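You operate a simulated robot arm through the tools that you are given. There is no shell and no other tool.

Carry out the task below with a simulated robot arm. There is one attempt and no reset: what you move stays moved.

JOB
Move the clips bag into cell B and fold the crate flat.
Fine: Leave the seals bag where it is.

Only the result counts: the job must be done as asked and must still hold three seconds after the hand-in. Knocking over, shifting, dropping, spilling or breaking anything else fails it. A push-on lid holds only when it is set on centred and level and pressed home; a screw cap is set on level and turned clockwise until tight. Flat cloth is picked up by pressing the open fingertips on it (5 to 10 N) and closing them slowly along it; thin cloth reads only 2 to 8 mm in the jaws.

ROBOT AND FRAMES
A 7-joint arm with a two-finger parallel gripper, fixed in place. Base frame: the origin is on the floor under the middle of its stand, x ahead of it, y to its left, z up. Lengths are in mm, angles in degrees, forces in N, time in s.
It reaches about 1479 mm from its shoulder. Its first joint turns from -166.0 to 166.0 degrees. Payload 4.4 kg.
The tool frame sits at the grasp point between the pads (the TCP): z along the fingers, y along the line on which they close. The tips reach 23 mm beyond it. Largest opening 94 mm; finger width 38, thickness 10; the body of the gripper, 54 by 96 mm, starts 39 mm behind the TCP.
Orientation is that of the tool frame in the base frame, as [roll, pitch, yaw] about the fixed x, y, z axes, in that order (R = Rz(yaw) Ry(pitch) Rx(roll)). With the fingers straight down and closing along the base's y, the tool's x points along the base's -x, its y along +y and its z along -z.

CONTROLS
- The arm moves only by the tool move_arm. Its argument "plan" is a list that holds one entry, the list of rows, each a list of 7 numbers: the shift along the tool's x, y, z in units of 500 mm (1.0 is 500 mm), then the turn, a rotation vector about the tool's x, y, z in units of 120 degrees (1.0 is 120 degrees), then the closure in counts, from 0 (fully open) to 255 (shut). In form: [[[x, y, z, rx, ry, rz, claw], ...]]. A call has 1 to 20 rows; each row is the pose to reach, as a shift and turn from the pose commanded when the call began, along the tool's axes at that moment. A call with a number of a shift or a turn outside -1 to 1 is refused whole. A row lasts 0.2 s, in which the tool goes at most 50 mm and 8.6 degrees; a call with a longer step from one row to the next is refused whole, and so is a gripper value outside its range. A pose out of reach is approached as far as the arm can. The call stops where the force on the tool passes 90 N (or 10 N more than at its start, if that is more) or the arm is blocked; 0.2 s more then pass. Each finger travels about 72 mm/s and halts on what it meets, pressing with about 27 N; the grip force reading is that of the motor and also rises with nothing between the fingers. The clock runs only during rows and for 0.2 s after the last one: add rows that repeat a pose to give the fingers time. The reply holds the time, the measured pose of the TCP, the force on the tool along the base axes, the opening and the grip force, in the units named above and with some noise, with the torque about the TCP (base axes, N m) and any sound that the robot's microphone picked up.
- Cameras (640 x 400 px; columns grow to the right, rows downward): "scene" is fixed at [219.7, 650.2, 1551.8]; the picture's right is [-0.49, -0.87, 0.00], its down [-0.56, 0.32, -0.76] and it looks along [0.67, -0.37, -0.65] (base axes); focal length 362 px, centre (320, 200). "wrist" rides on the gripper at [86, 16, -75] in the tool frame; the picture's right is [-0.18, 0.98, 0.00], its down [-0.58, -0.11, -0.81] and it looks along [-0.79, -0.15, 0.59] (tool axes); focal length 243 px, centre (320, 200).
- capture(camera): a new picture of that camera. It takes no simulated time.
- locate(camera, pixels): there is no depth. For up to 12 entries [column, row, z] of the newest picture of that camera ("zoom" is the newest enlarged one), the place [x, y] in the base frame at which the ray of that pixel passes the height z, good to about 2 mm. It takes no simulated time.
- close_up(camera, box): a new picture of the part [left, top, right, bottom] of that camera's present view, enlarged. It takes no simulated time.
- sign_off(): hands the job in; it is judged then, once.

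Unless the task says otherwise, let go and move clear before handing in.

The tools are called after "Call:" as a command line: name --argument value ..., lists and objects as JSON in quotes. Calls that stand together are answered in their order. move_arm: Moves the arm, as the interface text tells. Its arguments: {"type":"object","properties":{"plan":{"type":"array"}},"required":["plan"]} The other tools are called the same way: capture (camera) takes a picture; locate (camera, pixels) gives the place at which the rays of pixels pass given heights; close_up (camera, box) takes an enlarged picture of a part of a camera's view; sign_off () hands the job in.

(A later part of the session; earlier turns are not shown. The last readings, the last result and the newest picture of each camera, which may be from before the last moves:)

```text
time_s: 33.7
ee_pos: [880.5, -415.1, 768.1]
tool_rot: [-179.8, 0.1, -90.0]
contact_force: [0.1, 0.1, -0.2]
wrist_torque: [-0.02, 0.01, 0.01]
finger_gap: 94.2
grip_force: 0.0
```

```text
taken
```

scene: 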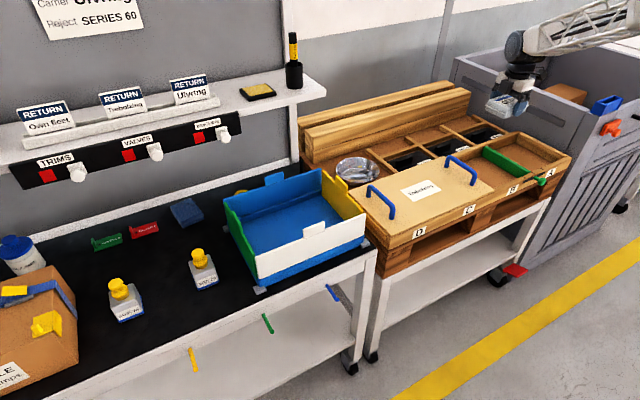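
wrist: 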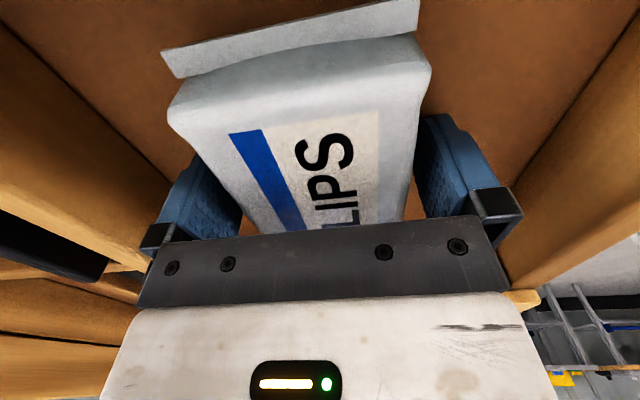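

The jaws are open (94.2 mm), force is zero, and the bag rests on the cell floor. I'll rise straight up slowly, then check.

Call:
move_arm --plan '[[[0, 0, -0.02, 0, 0, 0, 0], [0, 0, -0.04, 0, 0, 0, 0], [0, 0, -0.07, 0, 0, 0, 0], [0, 0, -0.12, 0, 0, 0, 0], [0, 0, -0.18, 0, 0, 0, 0], [0, 0, -0.26, 0, 0, 0, 0], [0, 0, -0.35, 0, 0, 0, 0], [0, 0, -0.44, 0, 0, 0, 0], [0, 0, -0.52, 0, 0, 0, 0]]]'

Call:
capture --camera "scene"

Call:
close_up --camera "scene" --box '[430, 90, 590, 220]'

Call:
capture --camera "wrist"

```text
time_s: 35.7
ee_pos: [878.6, -417.3, 1026.4]
tool_rot: [-179.9, 0.0, -90.0]
contact_force: [0.3, -0.6, -0.3]
wrist_torque: [-0.02, 0.0, 0.0]
finger_gap: 93.9
grip_force: 0.1
```

```text
taken
```

scene: 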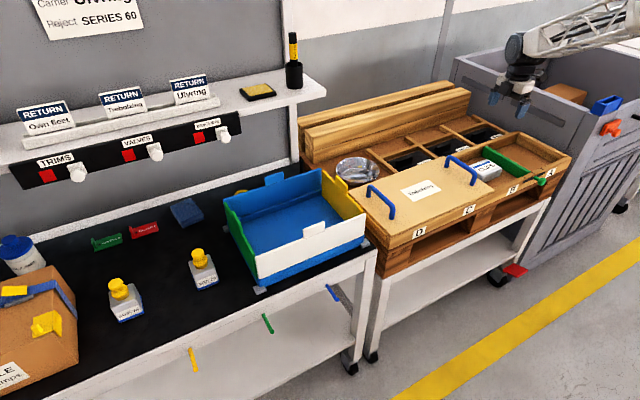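

```text
3.08 times, centred on (510, 155) of scene
```

zoom: 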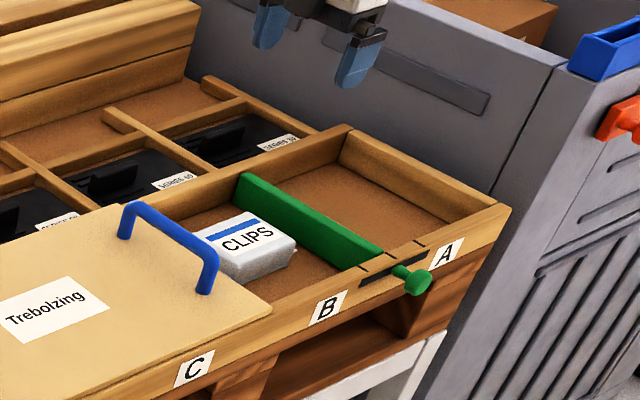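

```text
taken
```

wrist: 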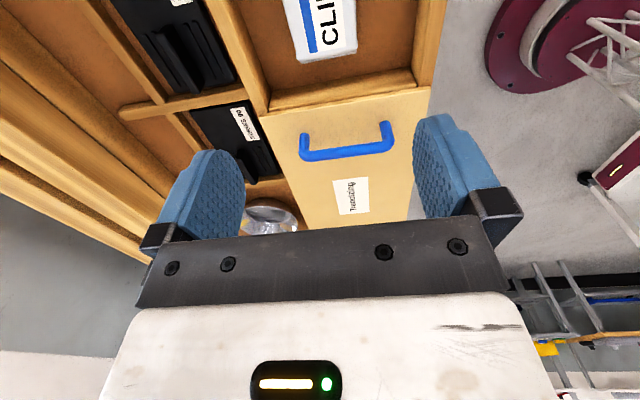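

The CLIPS bag sits flat in cell B, between the board edge and the green divider. Next is the crate: the green and yellow walls sit between the white and blue ones, so they must fold first. I'm carrying the closed gripper back over, high up, toward the green side.

Call:
move_arm --plan '[[[-0.04, -0.002, 0, 0, 0, 0, 40], [-0.12, -0.005, 0, 0, 0, 0, 100], [-0.2, -0.008, 0, 0, 0, 0, 160], [-0.28, -0.01, 0, 0, 0, 0, 220], [-0.37, -0.013, 0, 0, 0, 0, 255], [-0.46, -0.015, 0, 0, 0, 0, 255], [-0.55, -0.018, 0, 0, 0, 0, 255], [-0.64, -0.02, 0, 0, 0, 0, 255], [-0.73, -0.022, 0, 0, 0, 0, 255], [-0.82, -0.025, 0, 0, 0, 0, 255], [-0.9, -0.027, 0, 0, 0, 0, 255], [-0.96, -0.028, 0, 0, 0, 0, 255]]]'

Call:
move_arm --plan '[[[-0.08, -0.004, 0, 0, 0, 0, 255], [-0.17, -0.008, 0, 0, 0, 0, 255], [-0.26, -0.012, 0, 0, 0, 0, 255], [-0.35, -0.016, 0, 0, 0, 0, 255], [-0.44, -0.02, 0, 0, 0, 0, 255], [-0.53, -0.024, 0, 0, 0, 0, 255], [-0.6, -0.028, 0, 0, 0, 0, 255]]]'

Call:
capture --camera "wrist"

Call:
close_up --camera "wrist" --box '[120, 0, 520, 235]'

Call:
close_up --camera "scene" --box '[160, 130, 380, 300]'

```text
time_s: 38.3
ee_pos: [893.5, 62.4, 1032.5]
tool_rot: [-179.8, 0.1, -90.1]
contact_force: [-0.2, -0.1, -0.6]
wrist_torque: [-0.02, -0.01, 0.0]
finger_gap: 0.1
grip_force: 26.5
```

```text
time_s: 39.9
ee_pos: [907.4, 363.4, 1028.3]
tool_rot: [-179.7, 0.1, -90.1]
contact_force: [-0.3, 0.4, 0.1]
wrist_torque: [-0.02, 0.05, 0.0]
finger_gap: 0.2
grip_force: 27.3
```

```text
taken
```

wrist: 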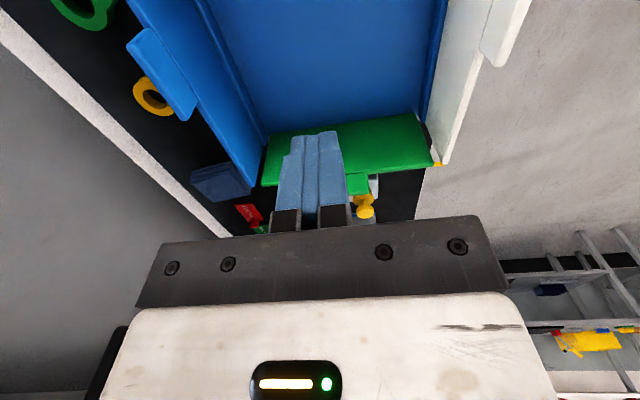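

```text
1.60 times, centred on (320, 118) of wrist
```

zoom: 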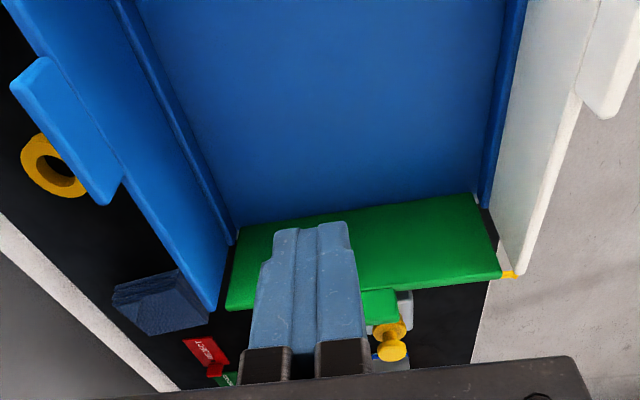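

```text
2.35 times, centred on (270, 215) of scene
```

zoom: 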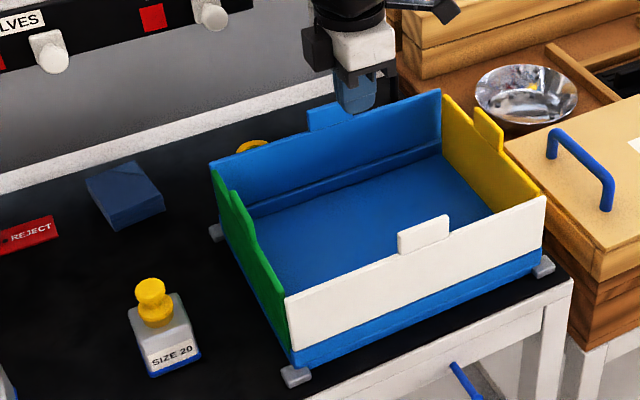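

From here I can measure the green wall's top and bottom, its tab and the bottle beside it.

Call:
locate --camera "zoom" --pixels '[[225, 310, 895], [502, 277, 895], [370, 325, 925], [402, 318, 925], [235, 238, 800], [477, 197, 800], [391, 355, 895], [391, 355, 880], [405, 290, 780], [515, 275, 780], [500, 235, 820], [160, 385, 770]]'

Call:
locate --camera "scene" --pixels '[[200, 248, 880], [200, 248, 895], [224, 204, 895], [271, 256, 895], [240, 210, 925], [248, 224, 925], [271.5, 282.5, 800], [271.5, 282.5, 810], [272.5, 286, 780], [224, 208, 900]]'

```text
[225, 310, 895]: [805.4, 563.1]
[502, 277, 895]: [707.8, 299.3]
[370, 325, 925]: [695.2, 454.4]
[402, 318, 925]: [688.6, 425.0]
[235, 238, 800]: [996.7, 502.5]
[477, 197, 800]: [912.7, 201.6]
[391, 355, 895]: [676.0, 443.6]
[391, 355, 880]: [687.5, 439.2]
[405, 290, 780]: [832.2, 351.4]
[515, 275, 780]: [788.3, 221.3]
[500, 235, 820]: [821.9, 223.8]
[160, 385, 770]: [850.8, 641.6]
```

```text
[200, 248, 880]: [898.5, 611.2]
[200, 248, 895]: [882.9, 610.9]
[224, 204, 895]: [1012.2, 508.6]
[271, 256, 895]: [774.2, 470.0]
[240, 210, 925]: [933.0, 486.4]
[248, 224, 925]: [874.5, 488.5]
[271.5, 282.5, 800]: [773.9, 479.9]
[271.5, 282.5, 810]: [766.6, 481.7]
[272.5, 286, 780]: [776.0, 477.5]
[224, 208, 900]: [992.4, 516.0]
```

Call:
locate --camera "wrist" --pixels '[[260.6, 186.8, 895], [433.8, 168, 895], [351, 196, 925], [371, 192, 925], [267, 141.8, 800], [418, 116, 800], [364.4, 216.8, 895], [364.4, 216.8, 880], [190, 187, 925], [270, 185, 895], [440, 160, 895], [220, 234, 775]]'

Call:
locate --camera "scene" --pixels '[[256.5, 256.4, 895], [224, 202, 895], [258, 284, 800], [258, 284, 810], [225, 223, 800], [225, 223, 810], [366, 213, 895], [321, 167, 895]]'

```text
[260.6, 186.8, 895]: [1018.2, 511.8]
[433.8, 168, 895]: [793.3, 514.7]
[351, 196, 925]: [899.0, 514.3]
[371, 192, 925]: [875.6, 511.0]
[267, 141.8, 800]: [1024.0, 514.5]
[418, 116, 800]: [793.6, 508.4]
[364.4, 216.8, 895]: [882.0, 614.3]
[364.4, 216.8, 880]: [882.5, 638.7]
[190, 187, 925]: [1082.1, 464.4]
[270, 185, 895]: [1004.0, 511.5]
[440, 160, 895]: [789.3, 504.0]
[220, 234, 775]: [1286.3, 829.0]
```

```text
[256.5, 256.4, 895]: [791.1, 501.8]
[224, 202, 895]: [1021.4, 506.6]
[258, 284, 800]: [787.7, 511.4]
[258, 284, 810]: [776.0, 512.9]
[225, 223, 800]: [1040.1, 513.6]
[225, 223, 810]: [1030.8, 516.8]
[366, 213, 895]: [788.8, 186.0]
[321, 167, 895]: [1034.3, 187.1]
```

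The green wall's outer top is at y≈512, its tab top at z≈925, and the SIZE 20 cap is at (882, 612, 895). I'll come down outside the green wall at y≈545, in the gap in front of the bottle.

Call:
move_arm --plan '[[[-0.09, 0, 0, 0, 0, 0, 255], [-0.18, 0, 0, 0, 0, 0, 255], [-0.27, 0, 0, 0, 0, 0, 255], [-0.36, 0, 0, 0, 0, 0, 255], [-0.364, 0, 0.06, 0, 0, 0, 255], [-0.364, 0, 0.12, 0, 0, 0, 255], [-0.364, 0, 0.18, 0, 0, 0, 255], [-0.364, 0, 0.22, 0, 0, 0, 255], [-0.364, 0, 0.24, 0, 0, 0, 255]]]'

Call:
close_up --camera "scene" --box '[160, 130, 380, 300]'

Call:
capture --camera "wrist"

```text
time_s: 41.9
ee_pos: [907.3, 548.2, 910.6]
tool_rot: [-179.8, 0.1, -90.0]
contact_force: [-0.3, -0.6, -0.2]
wrist_torque: [0.01, -0.03, -0.01]
finger_gap: 0.0
grip_force: 27.1
```

```text
2.35 times, centred on (270, 215) of scene
```

zoom: 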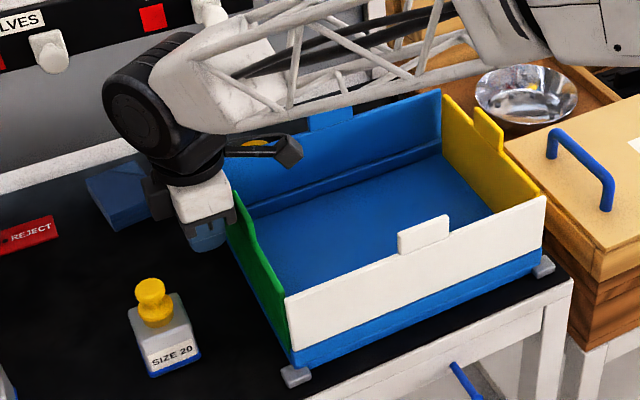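

```text
taken
```

wrist: 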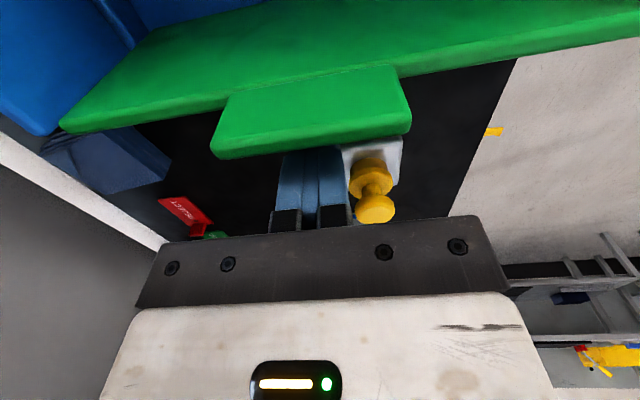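

The closed fingers are outside the green wall with its tab in front. I'll push inward a little and read the force.

Call:
move_arm --plan '[[[0.012, 0, 0, 0, 0, 0, 255], [0.022, 0, 0, 0, 0, 0, 255], [0.032, 0, 0, 0, 0, 0, 255], [0.042, 0, 0, 0, 0, 0, 255], [0.052, 0, 0, 0, 0, 0, 255]]]'

Call:
capture --camera "wrist"

Call:
close_up --camera "scene" --box '[160, 130, 380, 300]'

```text
time_s: 43.1
ee_pos: [908.6, 519.4, 909.5]
tool_rot: [-179.7, 0.1, -89.9]
contact_force: [-0.2, 0.3, -0.3]
wrist_torque: [-0.02, -0.03, -0.02]
finger_gap: 0.0
grip_force: 26.8
```

```text
taken
```

wrist: 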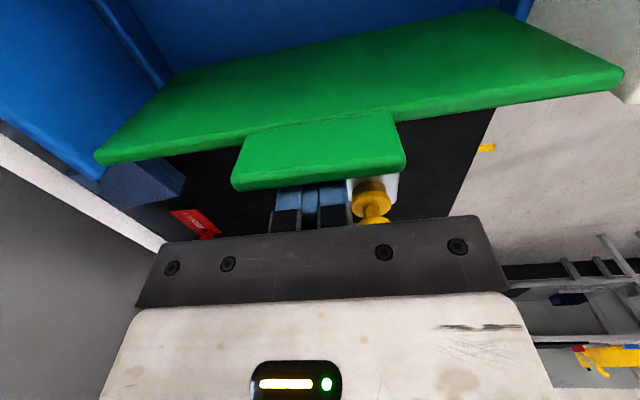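

```text
2.35 times, centred on (270, 215) of scene
```

zoom: 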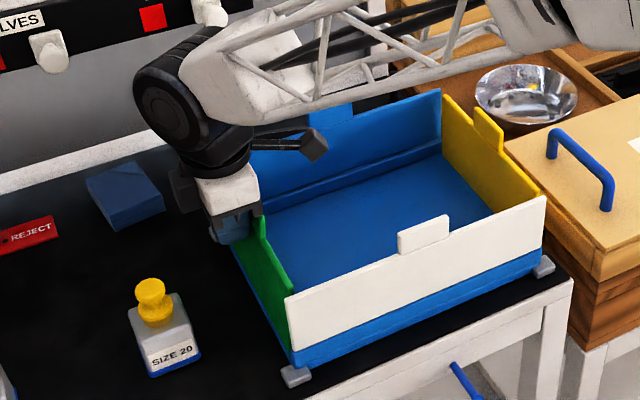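

Force is still near zero. I'll check whether the wall has already moved by locating its tab.

Call:
locate --camera "wrist" --pixels '[[236, 190, 925], [405, 167, 925], [97, 160, 895], [622, 75, 895], [236, 190, 920]]'

Call:
close_up --camera "scene" --box '[215, 190, 295, 300]'

```text
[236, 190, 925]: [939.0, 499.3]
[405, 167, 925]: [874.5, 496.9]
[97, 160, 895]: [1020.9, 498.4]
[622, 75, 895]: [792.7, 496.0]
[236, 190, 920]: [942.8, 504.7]
```

```text
3.64 times, centred on (255, 245) of scene
```

zoom: 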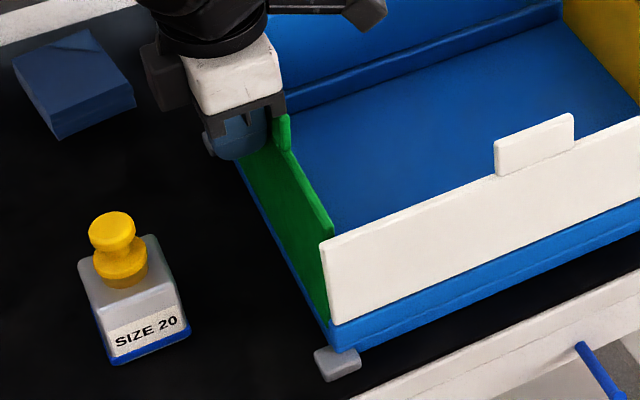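

The wall has swung inward with almost no force (top at y≈497 from 512), so the hinge is free with light friction. I'll follow its arc further in.

Call:
move_arm --plan '[[[0.014, 0, 0.001, 0, 0, 0, 255], [0.026, 0, 0.002, 0, 0, 0, 255], [0.04, 0, 0.007, 0, 0, 0, 255], [0.054, 0, 0.012, 0, 0, 0, 255], [0.068, 0, 0.02, 0, 0, 0, 255], [0.08, 0, 0.027, 0, 0, 0, 255], [0.092, 0, 0.037, 0, 0, 0, 255], [0.102, 0, 0.046, 0, 0, 0, 255], [0.112, 0, 0.057, 0, 0, 0, 255], [0.121, 0, 0.068, 0, 0, 0, 255]]]'

Call:
close_up --camera "scene" --box '[180, 160, 360, 300]'

Call:
capture --camera "wrist"

```text
time_s: 45.3
ee_pos: [906.9, 459.4, 874.7]
tool_rot: [-179.8, 0.1, -90.0]
contact_force: [-0.2, -0.1, -0.1]
wrist_torque: [0.0, 0.0, -0.02]
finger_gap: 0.0
grip_force: 27.0
```

```text
2.86 times, centred on (270, 230) of scene
```

zoom: 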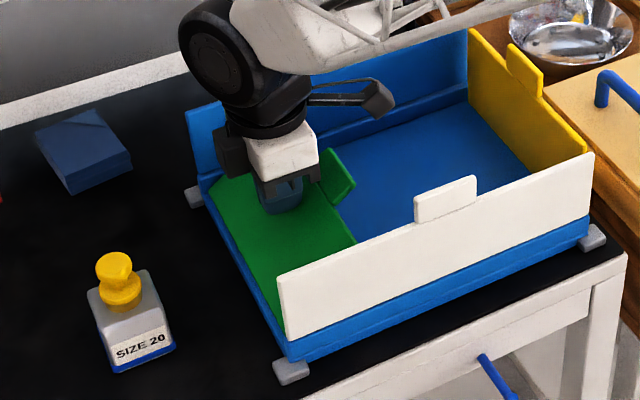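

```text
taken
```

wrist: 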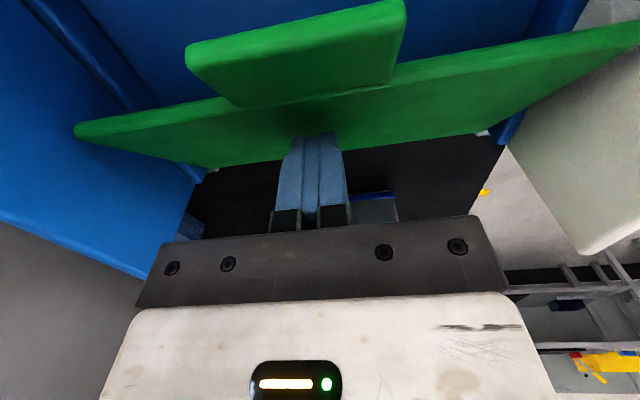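

The green wall is at about 55° and following the fingers. I'll continue the arc down toward flat.

Call:
move_arm --plan '[[[0.0075, 0, 0.0129, 0, 0, 0, 255], [0.0148, 0, 0.0258, 0, 0, 0, 255], [0.02, 0, 0.04, 0, 0, 0, 255], [0.025, 0, 0.0536, 0, 0, 0, 255], [0.028, 0, 0.066, 0, 0, 0, 255], [0.029, 0, 0.074, 0, 0, 0, 255]]]'

Call:
close_up --camera "scene" --box '[180, 160, 360, 300]'

Call:
capture --camera "wrist"

```text
time_s: 46.7
ee_pos: [909.2, 445.5, 838.3]
tool_rot: [-179.8, 0.1, -90.0]
contact_force: [0.1, 0.4, -0.6]
wrist_torque: [-0.03, -0.03, 0.01]
finger_gap: 0.1
grip_force: 27.2
```

```text
2.86 times, centred on (270, 230) of scene
```

zoom: 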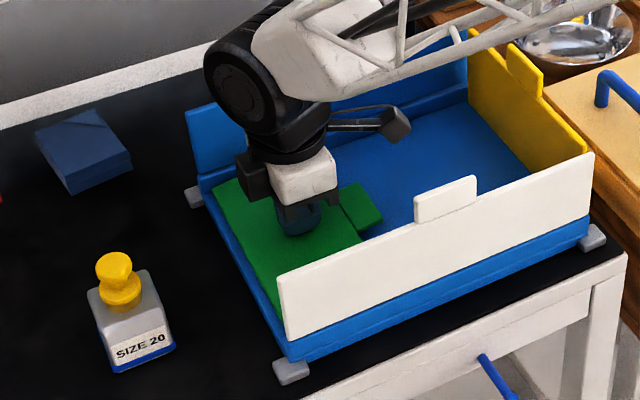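

```text
taken
```

wrist: 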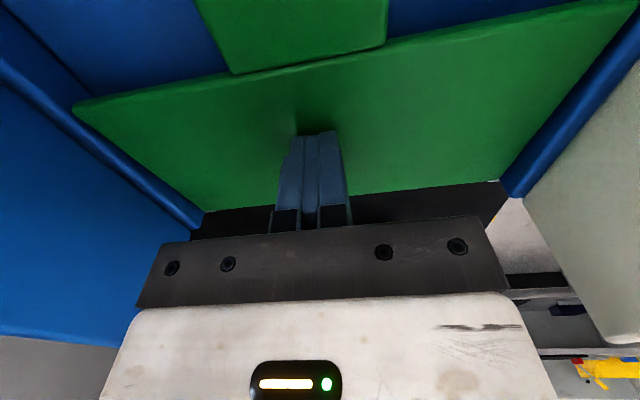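

Nearly flat now, force still ~0. I'll press down in 2 mm rows until it seats.

Call:
move_arm --plan '[[[0, 0, 0.004, 0, 0, 0, 255], [0, 0, 0.008, 0, 0, 0, 255], [0, 0, 0.012, 0, 0, 0, 255]]]'

Call:
move_arm --plan '[[[0, 0, 0.003, 0, 0, 0, 255], [0, 0, 0.006, 0, 0, 0, 255]]]'

```text
time_s: 47.5
ee_pos: [908.9, 445.9, 835.5]
tool_rot: [-179.8, 0.1, -90.0]
contact_force: [-4.8, -0.4, 13.1]
wrist_torque: [-0.21, 0.09, -0.09]
finger_gap: 0.3
grip_force: 26.9
```

```text
time_s: 48.1
ee_pos: [909.4, 446.1, 835.6]
tool_rot: [-179.6, 0.2, -90.1]
contact_force: [-19.9, -0.8, 49.2]
wrist_torque: [-0.93, 0.48, -0.3]
finger_gap: 0.0
grip_force: 26.6
```

The green wall has seated (49 N at tip height ≈812). I'll lift off and look.

Call:
move_arm --plan '[[[0, 0, -0.02, 0, 0, 0, 255], [0, 0, -0.06, 0, 0, 0, 255], [0, 0, -0.12, 0, 0, 0, 255], [0, 0, -0.2, 0, 0, 0, 255], [0, 0, -0.28, 0, 0, 0, 255], [0, 0, -0.36, 0, 0, 0, 255]]]'

Call:
close_up --camera "scene" --box '[180, 160, 400, 300]'

Call:
capture --camera "wrist"

```text
time_s: 49.5
ee_pos: [910.5, 445.7, 1008.8]
tool_rot: [-179.7, 0.1, -90.0]
contact_force: [0.0, -0.1, -1.8]
wrist_torque: [0.01, -0.01, -0.02]
finger_gap: 0.0
grip_force: 27.2
```

```text
2.86 times, centred on (290, 230) of scene
```

zoom: 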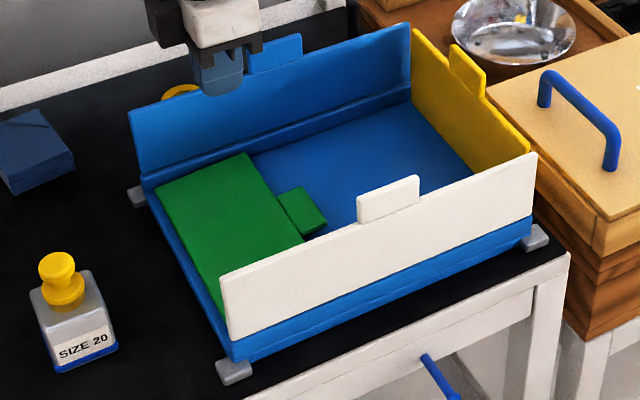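

```text
taken
```

wrist: 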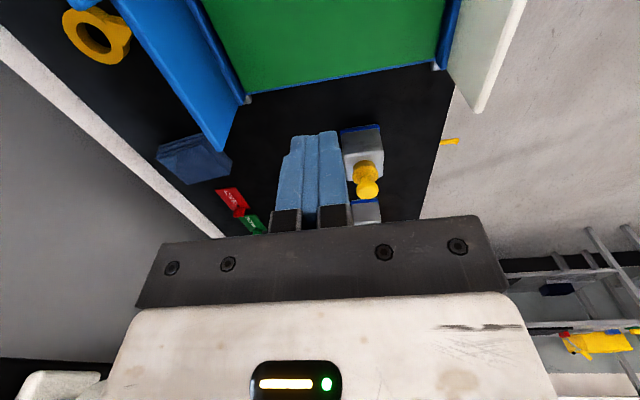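

Green is flat on the crate floor. Yellow is next; I'll locate its tab and outer face.

Call:
locate --camera "zoom" --pixels '[[455, 45, 925], [486, 72, 925], [413, 29, 895], [530, 152, 895], [536, 153, 895], [412, 101, 797], [475, 173, 797], [547, 72, 840], [615, 168, 800], [541, 100, 800]]'

```text
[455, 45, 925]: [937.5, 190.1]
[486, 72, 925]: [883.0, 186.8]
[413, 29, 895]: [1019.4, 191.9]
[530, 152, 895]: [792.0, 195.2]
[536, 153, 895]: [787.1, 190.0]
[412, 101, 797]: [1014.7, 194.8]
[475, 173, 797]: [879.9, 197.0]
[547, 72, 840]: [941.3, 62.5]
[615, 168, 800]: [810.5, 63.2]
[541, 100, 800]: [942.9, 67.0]
```

Yellow's outer face is at y≈188 and its tab at x 883–937. I'll cross over above the tabs and come down outside it at y≈150.

Call:
move_arm --plan '[[[0.08, 0, 0, 0, 0, 0, 255], [0.16, 0, 0, 0, 0, 0, 255], [0.24, 0, 0, 0, 0, 0, 255], [0.32, 0, 0, 0, 0, 0, 255], [0.4, 0, 0, 0, 0, 0, 255], [0.48, 0, 0, 0, 0, 0, 255], [0.55, 0, 0, 0, 0, 0, 255], [0.59, 0, 0, 0, 0, 0, 255], [0.59, 0, 0.06, 0, 0, 0, 255], [0.59, 0, 0.12, 0, 0, 0, 255], [0.59, 0, 0.17, 0, 0, 0, 255], [0.59, 0, 0.2, 0, 0, 0, 255]]]'

Call:
close_up --camera "scene" --box '[230, 130, 420, 280]'

Call:
capture --camera "wrist"

```text
time_s: 52.1
ee_pos: [909.6, 151.2, 908.4]
tool_rot: [-179.9, 0.1, -90.0]
contact_force: [0.1, -1.3, 0.3]
wrist_torque: [0.01, -0.02, 0.0]
finger_gap: 0.0
grip_force: 26.8
```

```text
2.67 times, centred on (325, 205) of scene
```

zoom: 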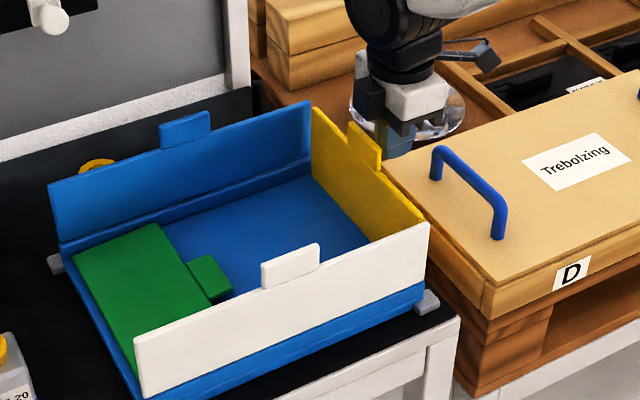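

```text
taken
```

wrist: 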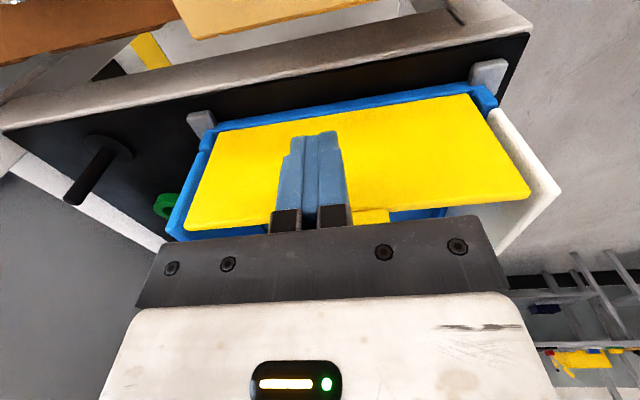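

The fingers are outside the yellow wall (it fills the wrist view around px (330,160)). I'll push it inward along the same kind of arc.

Call:
move_arm --plan '[[[-0.02, 0, 0, 0, 0, 0, 255], [-0.04, 0, 0, 0, 0, 0, 255], [-0.056, 0, 0, 0, 0, 0, 255], [-0.0716, 0, 0, 0, 0, 0, 255], [-0.086, 0, 0.002, 0, 0, 0, 255], [-0.1, 0, 0.006, 0, 0, 0, 255], [-0.114, 0, 0.012, 0, 0, 0, 255], [-0.127, 0, 0.019, 0, 0, 0, 255], [-0.139, 0, 0.027, 0, 0, 0, 255], [-0.151, 0, 0.036, 0, 0, 0, 255], [-0.162, 0, 0.046, 0, 0, 0, 255], [-0.172, 0, 0.057, 0, 0, 0, 255]]]'

Call:
close_up --camera "scene" --box '[230, 130, 420, 280]'

Call:
capture --camera "wrist"

```text
time_s: 54.7
ee_pos: [908.6, 237.2, 879.8]
tool_rot: [-179.8, 0.1, -89.9]
contact_force: [0.7, 0.4, 0.9]
wrist_torque: [-0.01, 0.01, -0.04]
finger_gap: 0.2
grip_force: 27.4
```

```text
2.67 times, centred on (325, 205) of scene
```

zoom: 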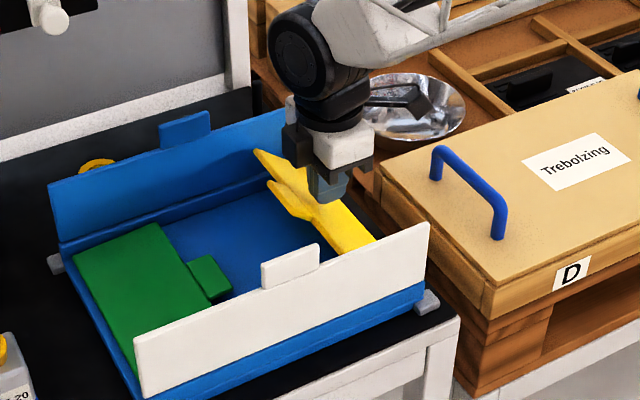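

```text
taken
```

wrist: 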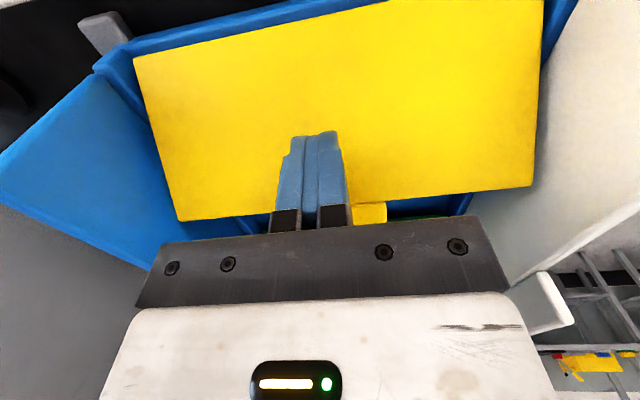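

Yellow is following at about 50°. I'll continue to flat and press gently.

Call:
move_arm --plan '[[[-0.009, 0, 0.012, 0, 0, 0, 255], [-0.017, 0, 0.024, 0, 0, 0, 255], [-0.024, 0, 0.038, 0, 0, 0, 255], [-0.03, 0, 0.051, 0, 0, 0, 255], [-0.034, 0, 0.066, 0, 0, 0, 255], [-0.037, 0, 0.08, 0, 0, 0, 255], [-0.038, 0, 0.084, 0, 0, 0, 255], [-0.038, 0, 0.088, 0, 0, 0, 255]]]'

Call:
move_arm --plan '[[[0, 0, 0.004, 0, 0, 0, 255], [0, 0, 0.007, 0, 0, 0, 255]]]'

Call:
close_up --camera "scene" --box '[230, 130, 420, 280]'

```text
time_s: 56.5
ee_pos: [908.5, 255.9, 837.1]
tool_rot: [-179.8, 0.0, -89.9]
contact_force: [-0.1, 0.1, 0.5]
wrist_torque: [0.0, 0.0, -0.03]
finger_gap: 0.0
grip_force: 27.3
```

```text
time_s: 57.1
ee_pos: [909.5, 255.1, 834.8]
tool_rot: [-179.6, 0.1, -90.0]
contact_force: [-8.0, 1.1, 24.3]
wrist_torque: [0.47, 0.19, 0.14]
finger_gap: 0.1
grip_force: 26.9
```

```text
2.67 times, centred on (325, 205) of scene
```

zoom: 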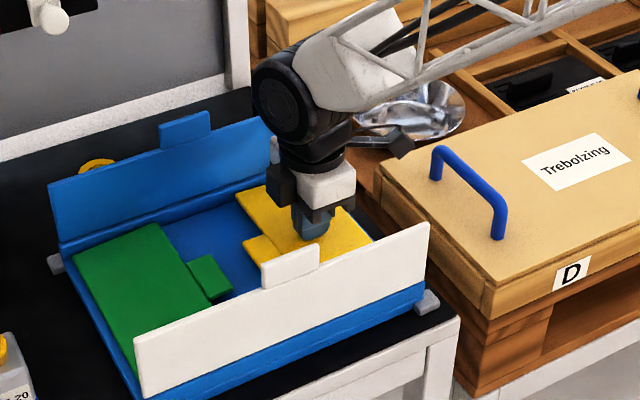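

Yellow is pressed flat too (24 N). Next is white: I'll rise, move to the robot side at x≈750, and come down outside it.

Call:
move_arm --plan '[[[0, 0, -0.05, 0, 0, 0, 255], [0, 0, -0.13, 0, 0, 0, 255], [0, 0, -0.21, 0, 0, 0, 255], [0, 0, -0.29, 0, 0, 0, 255], [0, 0, -0.34, 0, 0, 0, 255], [-0.045, 0.075, -0.34, 0, 0, 0, 255], [-0.09, 0.15, -0.34, 0, 0, 0, 255], [-0.135, 0.225, -0.34, 0, 0, 0, 255], [-0.175, 0.29, -0.34, 0, 0, 0, 255], [-0.19, 0.316, -0.34, 0, 0, 0, 255], [-0.19, 0.316, -0.28, 0, 0, 0, 255], [-0.19, 0.316, -0.22, 0, 0, 0, 255], [-0.19, 0.316, -0.18, 0, 0, 0, 255], [-0.19, 0.316, -0.152, 0, 0, 0, 255]]]'

Call:
close_up --camera "scene" --box '[190, 140, 390, 300]'

Call:
capture --camera "wrist"

```text
time_s: 60.1
ee_pos: [751.5, 350.9, 909.4]
tool_rot: [-179.8, 0.2, -90.0]
contact_force: [0.4, 0.8, 0.3]
wrist_torque: [-0.01, 0.01, 0.01]
finger_gap: 0.0
grip_force: 27.2
```

```text
2.50 times, centred on (290, 220) of scene
```

zoom: 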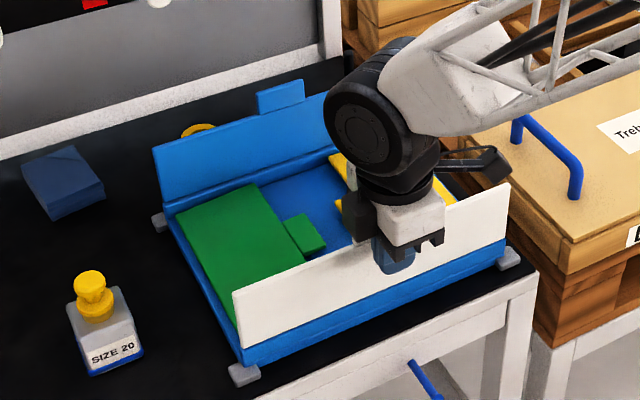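

```text
taken
```

wrist: 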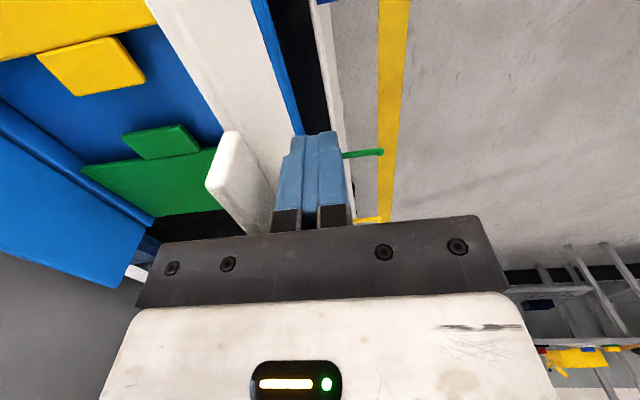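

White is to the +x side of the fingers. I'll push it inward gently and follow its arc partway.

Call:
move_arm --plan '[[[0, -0.02, 0, 0, 0, 0, 255], [0, -0.036, 0, 0, 0, 0, 255], [0, -0.048, 0, 0, 0, 0, 255], [0, -0.058, 0, 0, 0, 0, 255], [0, -0.068, 0.001, 0, 0, 0, 255], [0, -0.079, 0.004, 0, 0, 0, 255], [0, -0.089, 0.008, 0, 0, 0, 255]]]'

Call:
close_up --camera "scene" --box '[190, 140, 390, 300]'

Call:
capture --camera "wrist"

```text
time_s: 61.7
ee_pos: [795.3, 349.8, 906.5]
tool_rot: [-179.8, 0.1, -90.0]
contact_force: [-0.6, 0.6, 0.2]
wrist_torque: [-0.01, 0.02, -0.03]
finger_gap: 0.0
grip_force: 26.1
```

```text
2.50 times, centred on (290, 220) of scene
```

zoom: 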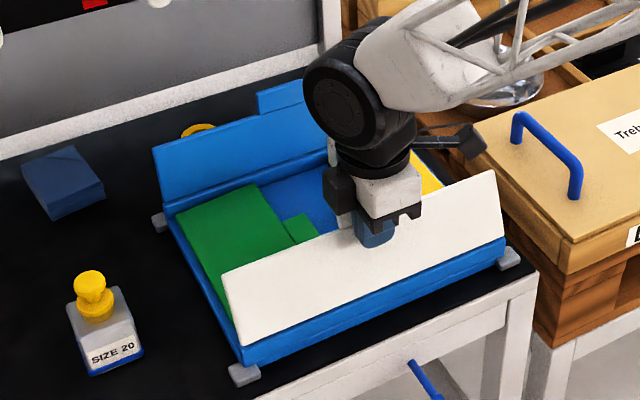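

```text
taken
```

wrist: 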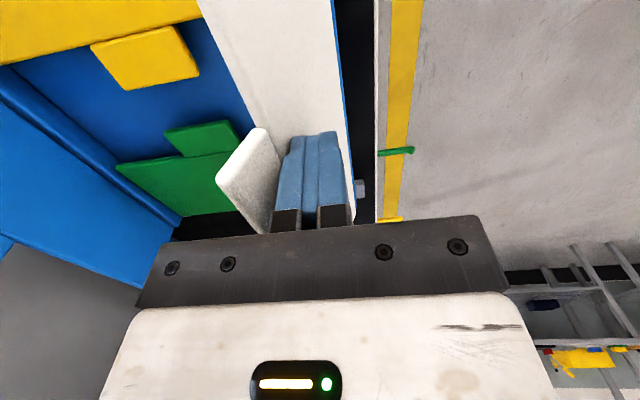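

White is tilting in freely. Continuing the arc to near flat.

Call:
move_arm --plan '[[[0, -0.01, 0.004, 0, 0, 0, 255], [0, -0.02, 0.009, 0, 0, 0, 255], [0, -0.029, 0.015, 0, 0, 0, 255], [0, -0.038, 0.022, 0, 0, 0, 255], [0, -0.046, 0.029, 0, 0, 0, 255], [0, -0.054, 0.037, 0, 0, 0, 255], [0, -0.06, 0.046, 0, 0, 0, 255], [0, -0.066, 0.055, 0, 0, 0, 255], [0, -0.071, 0.065, 0, 0, 0, 255], [0, -0.075, 0.075, 0, 0, 0, 255], [0, -0.078, 0.086, 0, 0, 0, 255]]]'

Call:
close_up --camera "scene" --box '[190, 140, 390, 300]'

Call:
capture --camera "wrist"

```text
time_s: 64.1
ee_pos: [833.8, 350.3, 862.8]
tool_rot: [-179.8, 0.1, -90.0]
contact_force: [1.2, 1.2, -0.7]
wrist_torque: [0.0, -0.02, 0.0]
finger_gap: 0.1
grip_force: 26.8
```

```text
2.50 times, centred on (290, 220) of scene
```

zoom: 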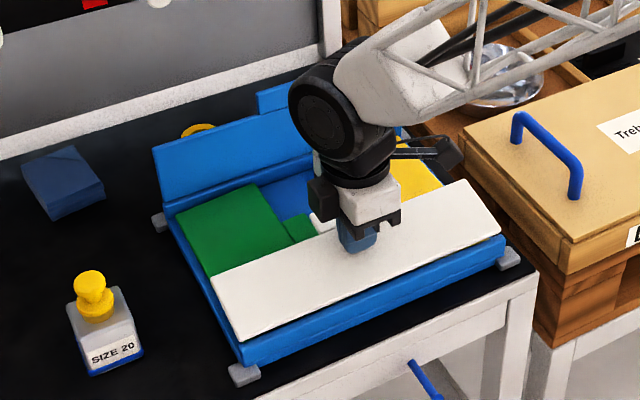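

```text
taken
```

wrist: 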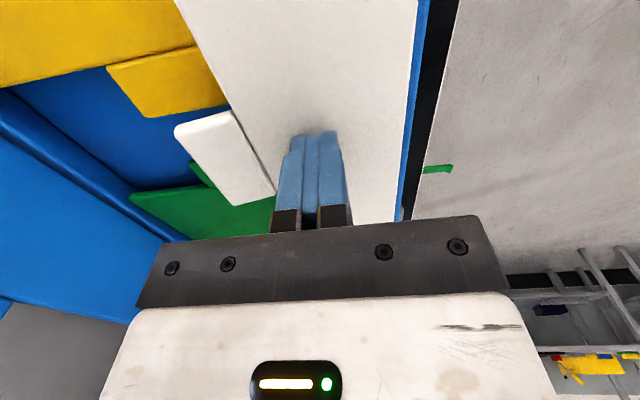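

Tip height is about 840 and white is close to flat. I'll press down slowly until contact.

Call:
move_arm --plan '[[[0, -0.002, 0.006, 0, 0, 0, 255], [0, -0.003, 0.012, 0, 0, 0, 255], [0, -0.003, 0.016, 0, 0, 0, 255]]]'

Call:
move_arm --plan '[[[0, 0, 0.004, 0, 0, 0, 255], [0, 0, 0.008, 0, 0, 0, 255]]]'

```text
time_s: 64.9
ee_pos: [835.5, 349.4, 855.1]
tool_rot: [-179.8, 0.1, -90.0]
contact_force: [0.5, 1.1, 5.8]
wrist_torque: [-0.01, -0.06, 0.03]
finger_gap: 0.1
grip_force: 27.1
```

```text
time_s: 65.5
ee_pos: [837.5, 349.8, 855.1]
tool_rot: [-179.6, 0.2, -90.1]
contact_force: [-34.1, -18.2, 60.1]
wrist_torque: [-0.88, 0.46, -0.32]
finger_gap: 0.0
grip_force: 26.8
```

White has seated (60 N at tip height ≈832). I'll lift off and study the back side before tackling the blue wall under the shelf.

Call:
move_arm --plan '[[[0, 0, -0.02, 0, 0, 0, 255], [0, 0, -0.06, 0, 0, 0, 255], [0, 0, -0.14, 0, 0, 0, 255], [0, 0, -0.22, 0, 0, 0, 255], [0, 0, -0.3, 0, 0, 0, 255], [0, 0.06, -0.36, 0, 0, 0, 255], [0, 0.13, -0.4, 0, 0, 0, 255], [0, 0.2, -0.4, 0, 0, 0, 255]]]'

Call:
capture --camera "wrist"

Call:
capture --camera "scene"

Call:
close_up --camera "scene" --box '[190, 60, 390, 300]'

```text
time_s: 67.3
ee_pos: [733.5, 352.3, 1048.5]
tool_rot: [-179.8, 0.0, -90.0]
contact_force: [-0.5, 0.7, 0.0]
wrist_torque: [-0.01, -0.01, -0.01]
finger_gap: 0.0
grip_force: 27.3
```

```text
taken
```

wrist: 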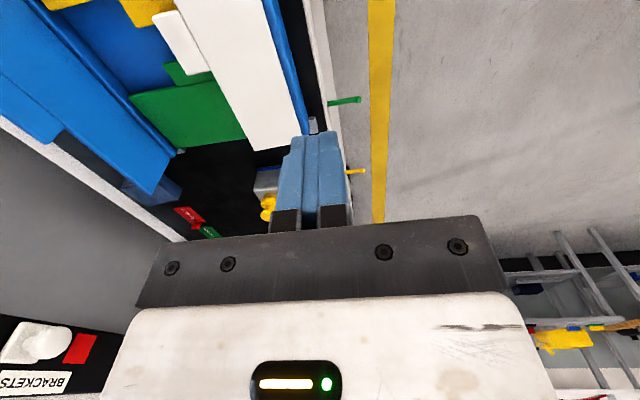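

```text
taken
```

scene: 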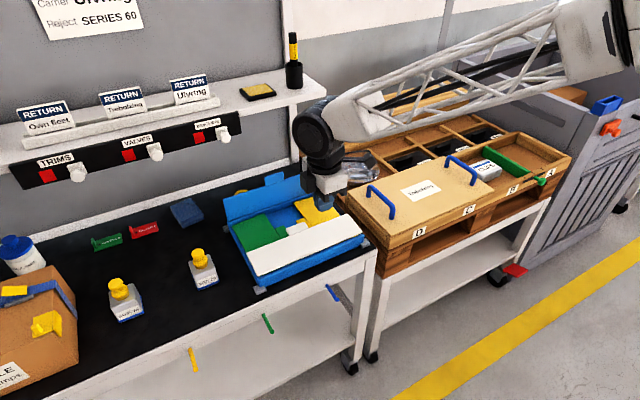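

```text
1.67 times, centred on (290, 180) of scene
```

zoom: 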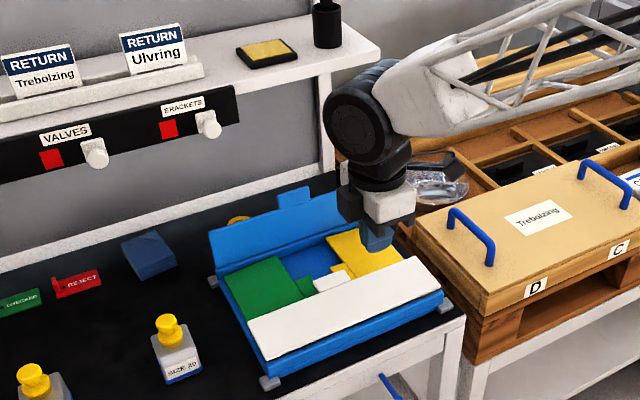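

I'll triangulate the shelf front strip (red square by BRACKETS) and the shelf corner to know how much room there is behind the blue wall.

Call:
locate --camera "scene" --pixels '[[198.8, 137.4, 1000], [198.8, 137.4, 1050], [198.8, 137.4, 1100], [198.8, 137.4, 1150], [326, 91, 1000], [326, 91, 1100], [326, 91, 1150], [326, 91, 1200], [273, 188, 925], [283, 182, 925]]'

Call:
locate --camera "wrist" --pixels '[[82, 348, 1000], [82, 348, 1050], [82, 348, 1080], [60, 185, 775], [120, 210, 775], [5, 120, 775]]'

```text
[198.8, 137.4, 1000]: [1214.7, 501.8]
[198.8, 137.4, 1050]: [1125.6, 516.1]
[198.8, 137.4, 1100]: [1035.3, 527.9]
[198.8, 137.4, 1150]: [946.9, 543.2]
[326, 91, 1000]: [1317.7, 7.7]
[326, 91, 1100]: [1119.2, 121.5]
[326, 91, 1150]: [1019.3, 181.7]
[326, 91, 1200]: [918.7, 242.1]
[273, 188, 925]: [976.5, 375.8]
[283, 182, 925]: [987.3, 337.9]
```

```text
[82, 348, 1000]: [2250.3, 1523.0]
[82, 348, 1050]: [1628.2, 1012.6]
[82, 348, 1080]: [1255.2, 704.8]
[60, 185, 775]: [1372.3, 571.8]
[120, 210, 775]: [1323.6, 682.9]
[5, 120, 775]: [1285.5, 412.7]
```

The shelf front is at x≈1033, z≈1100–1150, right above the blue wall (outer face x≈1034, tab y 326–383, tab top z≈925). A vertical gripper would strike it, so I'll tilt the tool 35° with the fingers pointing away from the robot and hook behind the tab. First I'll tilt in free space.

Call:
move_arm --plan '[[[0, 0, 0, 0.058, 0, 0, 255], [0, 0, 0, 0.117, 0, 0, 255], [0, 0, 0, 0.175, 0, 0, 255], [0, 0, 0, 0.233, 0, 0, 255], [0, 0, 0, 0.2917, 0, 0, 255]]]'

Call:
capture --camera "scene"

Call:
capture --camera "wrist"

```text
time_s: 68.5
ee_pos: [734.2, 349.7, 1050.3]
tool_rot: [-144.7, 0.2, -89.9]
contact_force: [-0.1, 0.4, -1.1]
wrist_torque: [0.0, 0.03, -0.03]
finger_gap: 0.0
grip_force: 27.3
```

```text
taken
```

scene: 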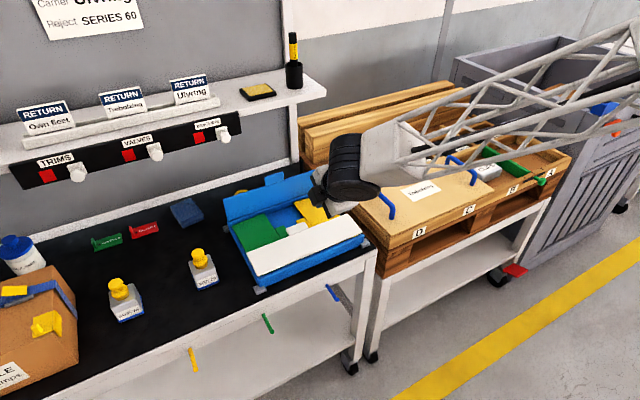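

```text
taken
```

wrist: 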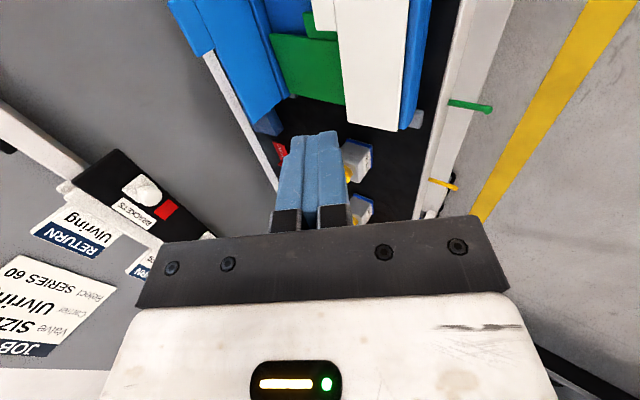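

The tool is tilted 35° as planned. I'll check the shelf edge from this view before going near it.

Call:
close_up --camera "wrist" --box '[0, 60, 240, 260]'

Call:
locate --camera "wrist" --pixels '[[165, 210, 1100], [165, 210, 1090], [30, 120, 1115], [60, 140, 1115], [30, 120, 1100], [90, 165, 1100], [30, 120, 1080]]'

```text
2.00 times, centred on (120, 160) of wrist
```

zoom: 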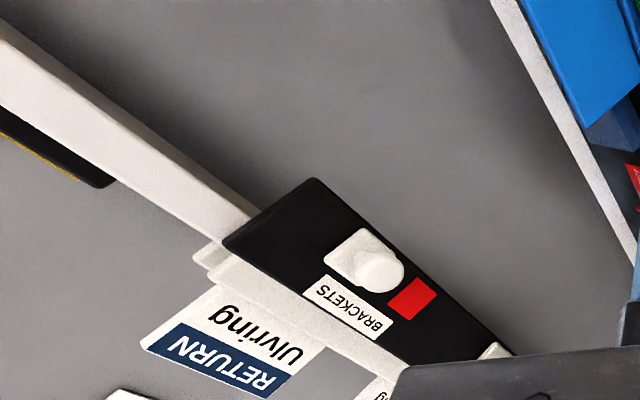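

```text
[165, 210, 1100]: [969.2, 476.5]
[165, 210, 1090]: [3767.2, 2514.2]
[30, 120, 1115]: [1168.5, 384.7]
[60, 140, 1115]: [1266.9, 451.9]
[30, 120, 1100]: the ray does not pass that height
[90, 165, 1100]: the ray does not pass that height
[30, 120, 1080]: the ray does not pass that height
```

Rays to the shelf put its underside at roughly z≥1045–1090 for x>1030. To keep more clearance I'll use a 40° tilt and go to a standoff point up and back from the blue tab.

Call:
move_arm --plan '[[[-0.001, -0.0537, 0.0525, 0.006, 0, 0, 255], [-0.002, -0.1074, 0.105, 0.012, 0, 0, 255], [-0.003, -0.161, 0.1575, 0.018, 0, 0, 255], [-0.005, -0.2147, 0.21, 0.024, 0, 0, 255], [-0.006, -0.2684, 0.2624, 0.03, 0, 0, 255], [-0.007, -0.3221, 0.3149, 0.036, 0, 0, 255], [-0.008, -0.3758, 0.3674, 0.0417, 0, 0, 255]]]'

Call:
capture --camera "scene"

Call:
close_up --camera "scene" --box '[200, 90, 380, 260]'

Call:
capture --camera "wrist"

```text
time_s: 70.1
ee_pos: [993.9, 356.5, 1010.9]
tool_rot: [-139.7, 0.1, -90.0]
contact_force: [-0.6, -0.6, 0.8]
wrist_torque: [-0.03, 0.07, 0.01]
finger_gap: 0.1
grip_force: 27.0
```

```text
taken
```

scene: 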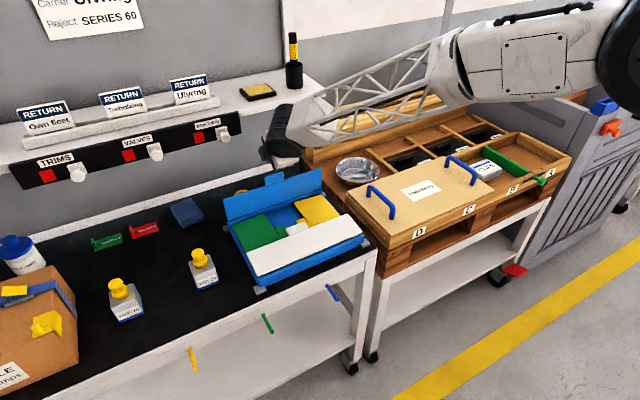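

```text
2.35 times, centred on (290, 175) of scene
```

zoom: 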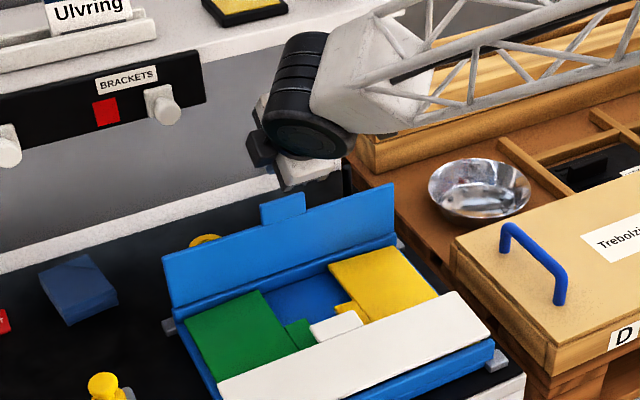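

```text
taken
```

wrist: 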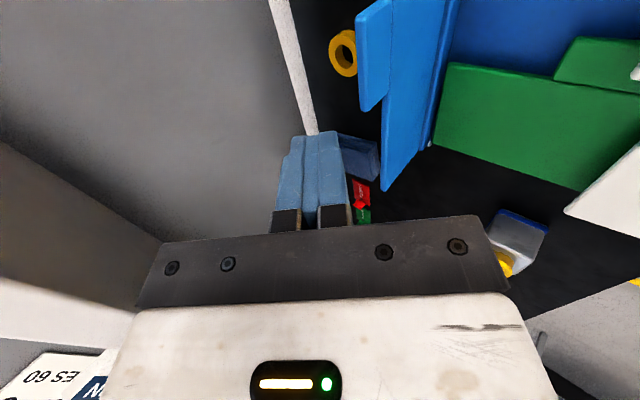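

The standoff is reached with the joint clear of the shelf; the blue tab is at wrist px (370,60). I'll advance along the finger axis in small rows to pass over and behind the tab.

Call:
move_arm --plan '[[[0, 0, 0.03, 0, 0, 0, 255], [0, 0, 0.06, 0, 0, 0, 255], [0, 0, 0.09, 0, 0, 0, 255], [0, 0, 0.12, 0, 0, 0, 255]]]'

Call:
close_up --camera "scene" --box '[220, 90, 360, 220]'

Call:
capture --camera "wrist"

```text
time_s: 71.1
ee_pos: [1033.7, 355.8, 962.1]
tool_rot: [-139.7, 0.0, -90.1]
contact_force: [0.5, 0.6, 0.0]
wrist_torque: [0.0, 0.0, 0.04]
finger_gap: 0.0
grip_force: 27.4
```

```text
3.08 times, centred on (290, 155) of scene
```

zoom: 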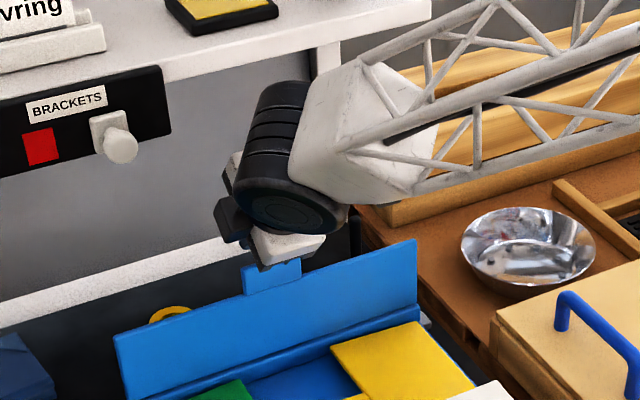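

```text
taken
```

wrist: 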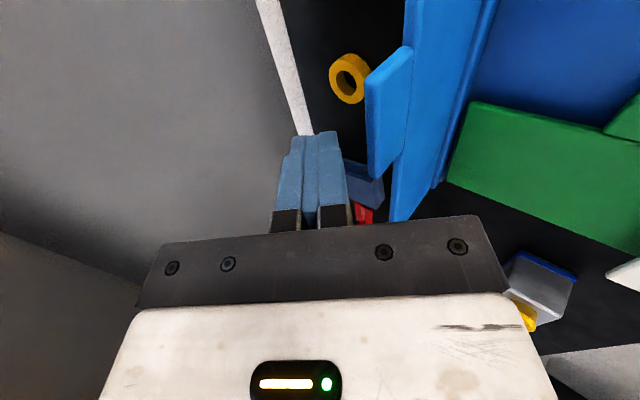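

No contact, and the fingers now point past the tab (tab at px (390,110), fingers left of it, i.e. behind). Advancing the last 30 mm.

Call:
move_arm --plan '[[[0, 0, 0.02, 0, 0, 0, 255], [0, 0, 0.04, 0, 0, 0, 255], [0, 0, 0.06, 0, 0, 0, 255]]]'

Call:
close_up --camera "scene" --box '[220, 90, 360, 220]'

Call:
capture --camera "wrist"

```text
time_s: 71.9
ee_pos: [1054.6, 355.0, 939.9]
tool_rot: [-139.8, 0.1, -90.0]
contact_force: [-0.6, -0.1, -0.5]
wrist_torque: [0.03, 0.02, 0.01]
finger_gap: 0.1
grip_force: 27.5
```

```text
3.08 times, centred on (290, 155) of scene
```

zoom: 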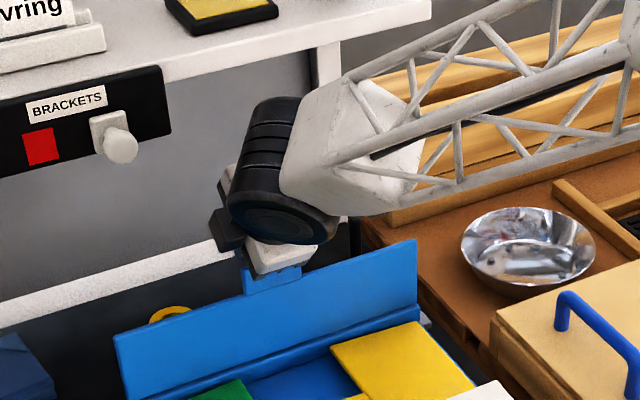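

```text
taken
```

wrist: 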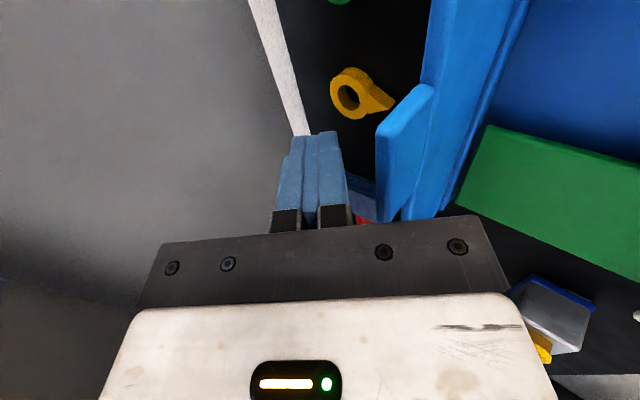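

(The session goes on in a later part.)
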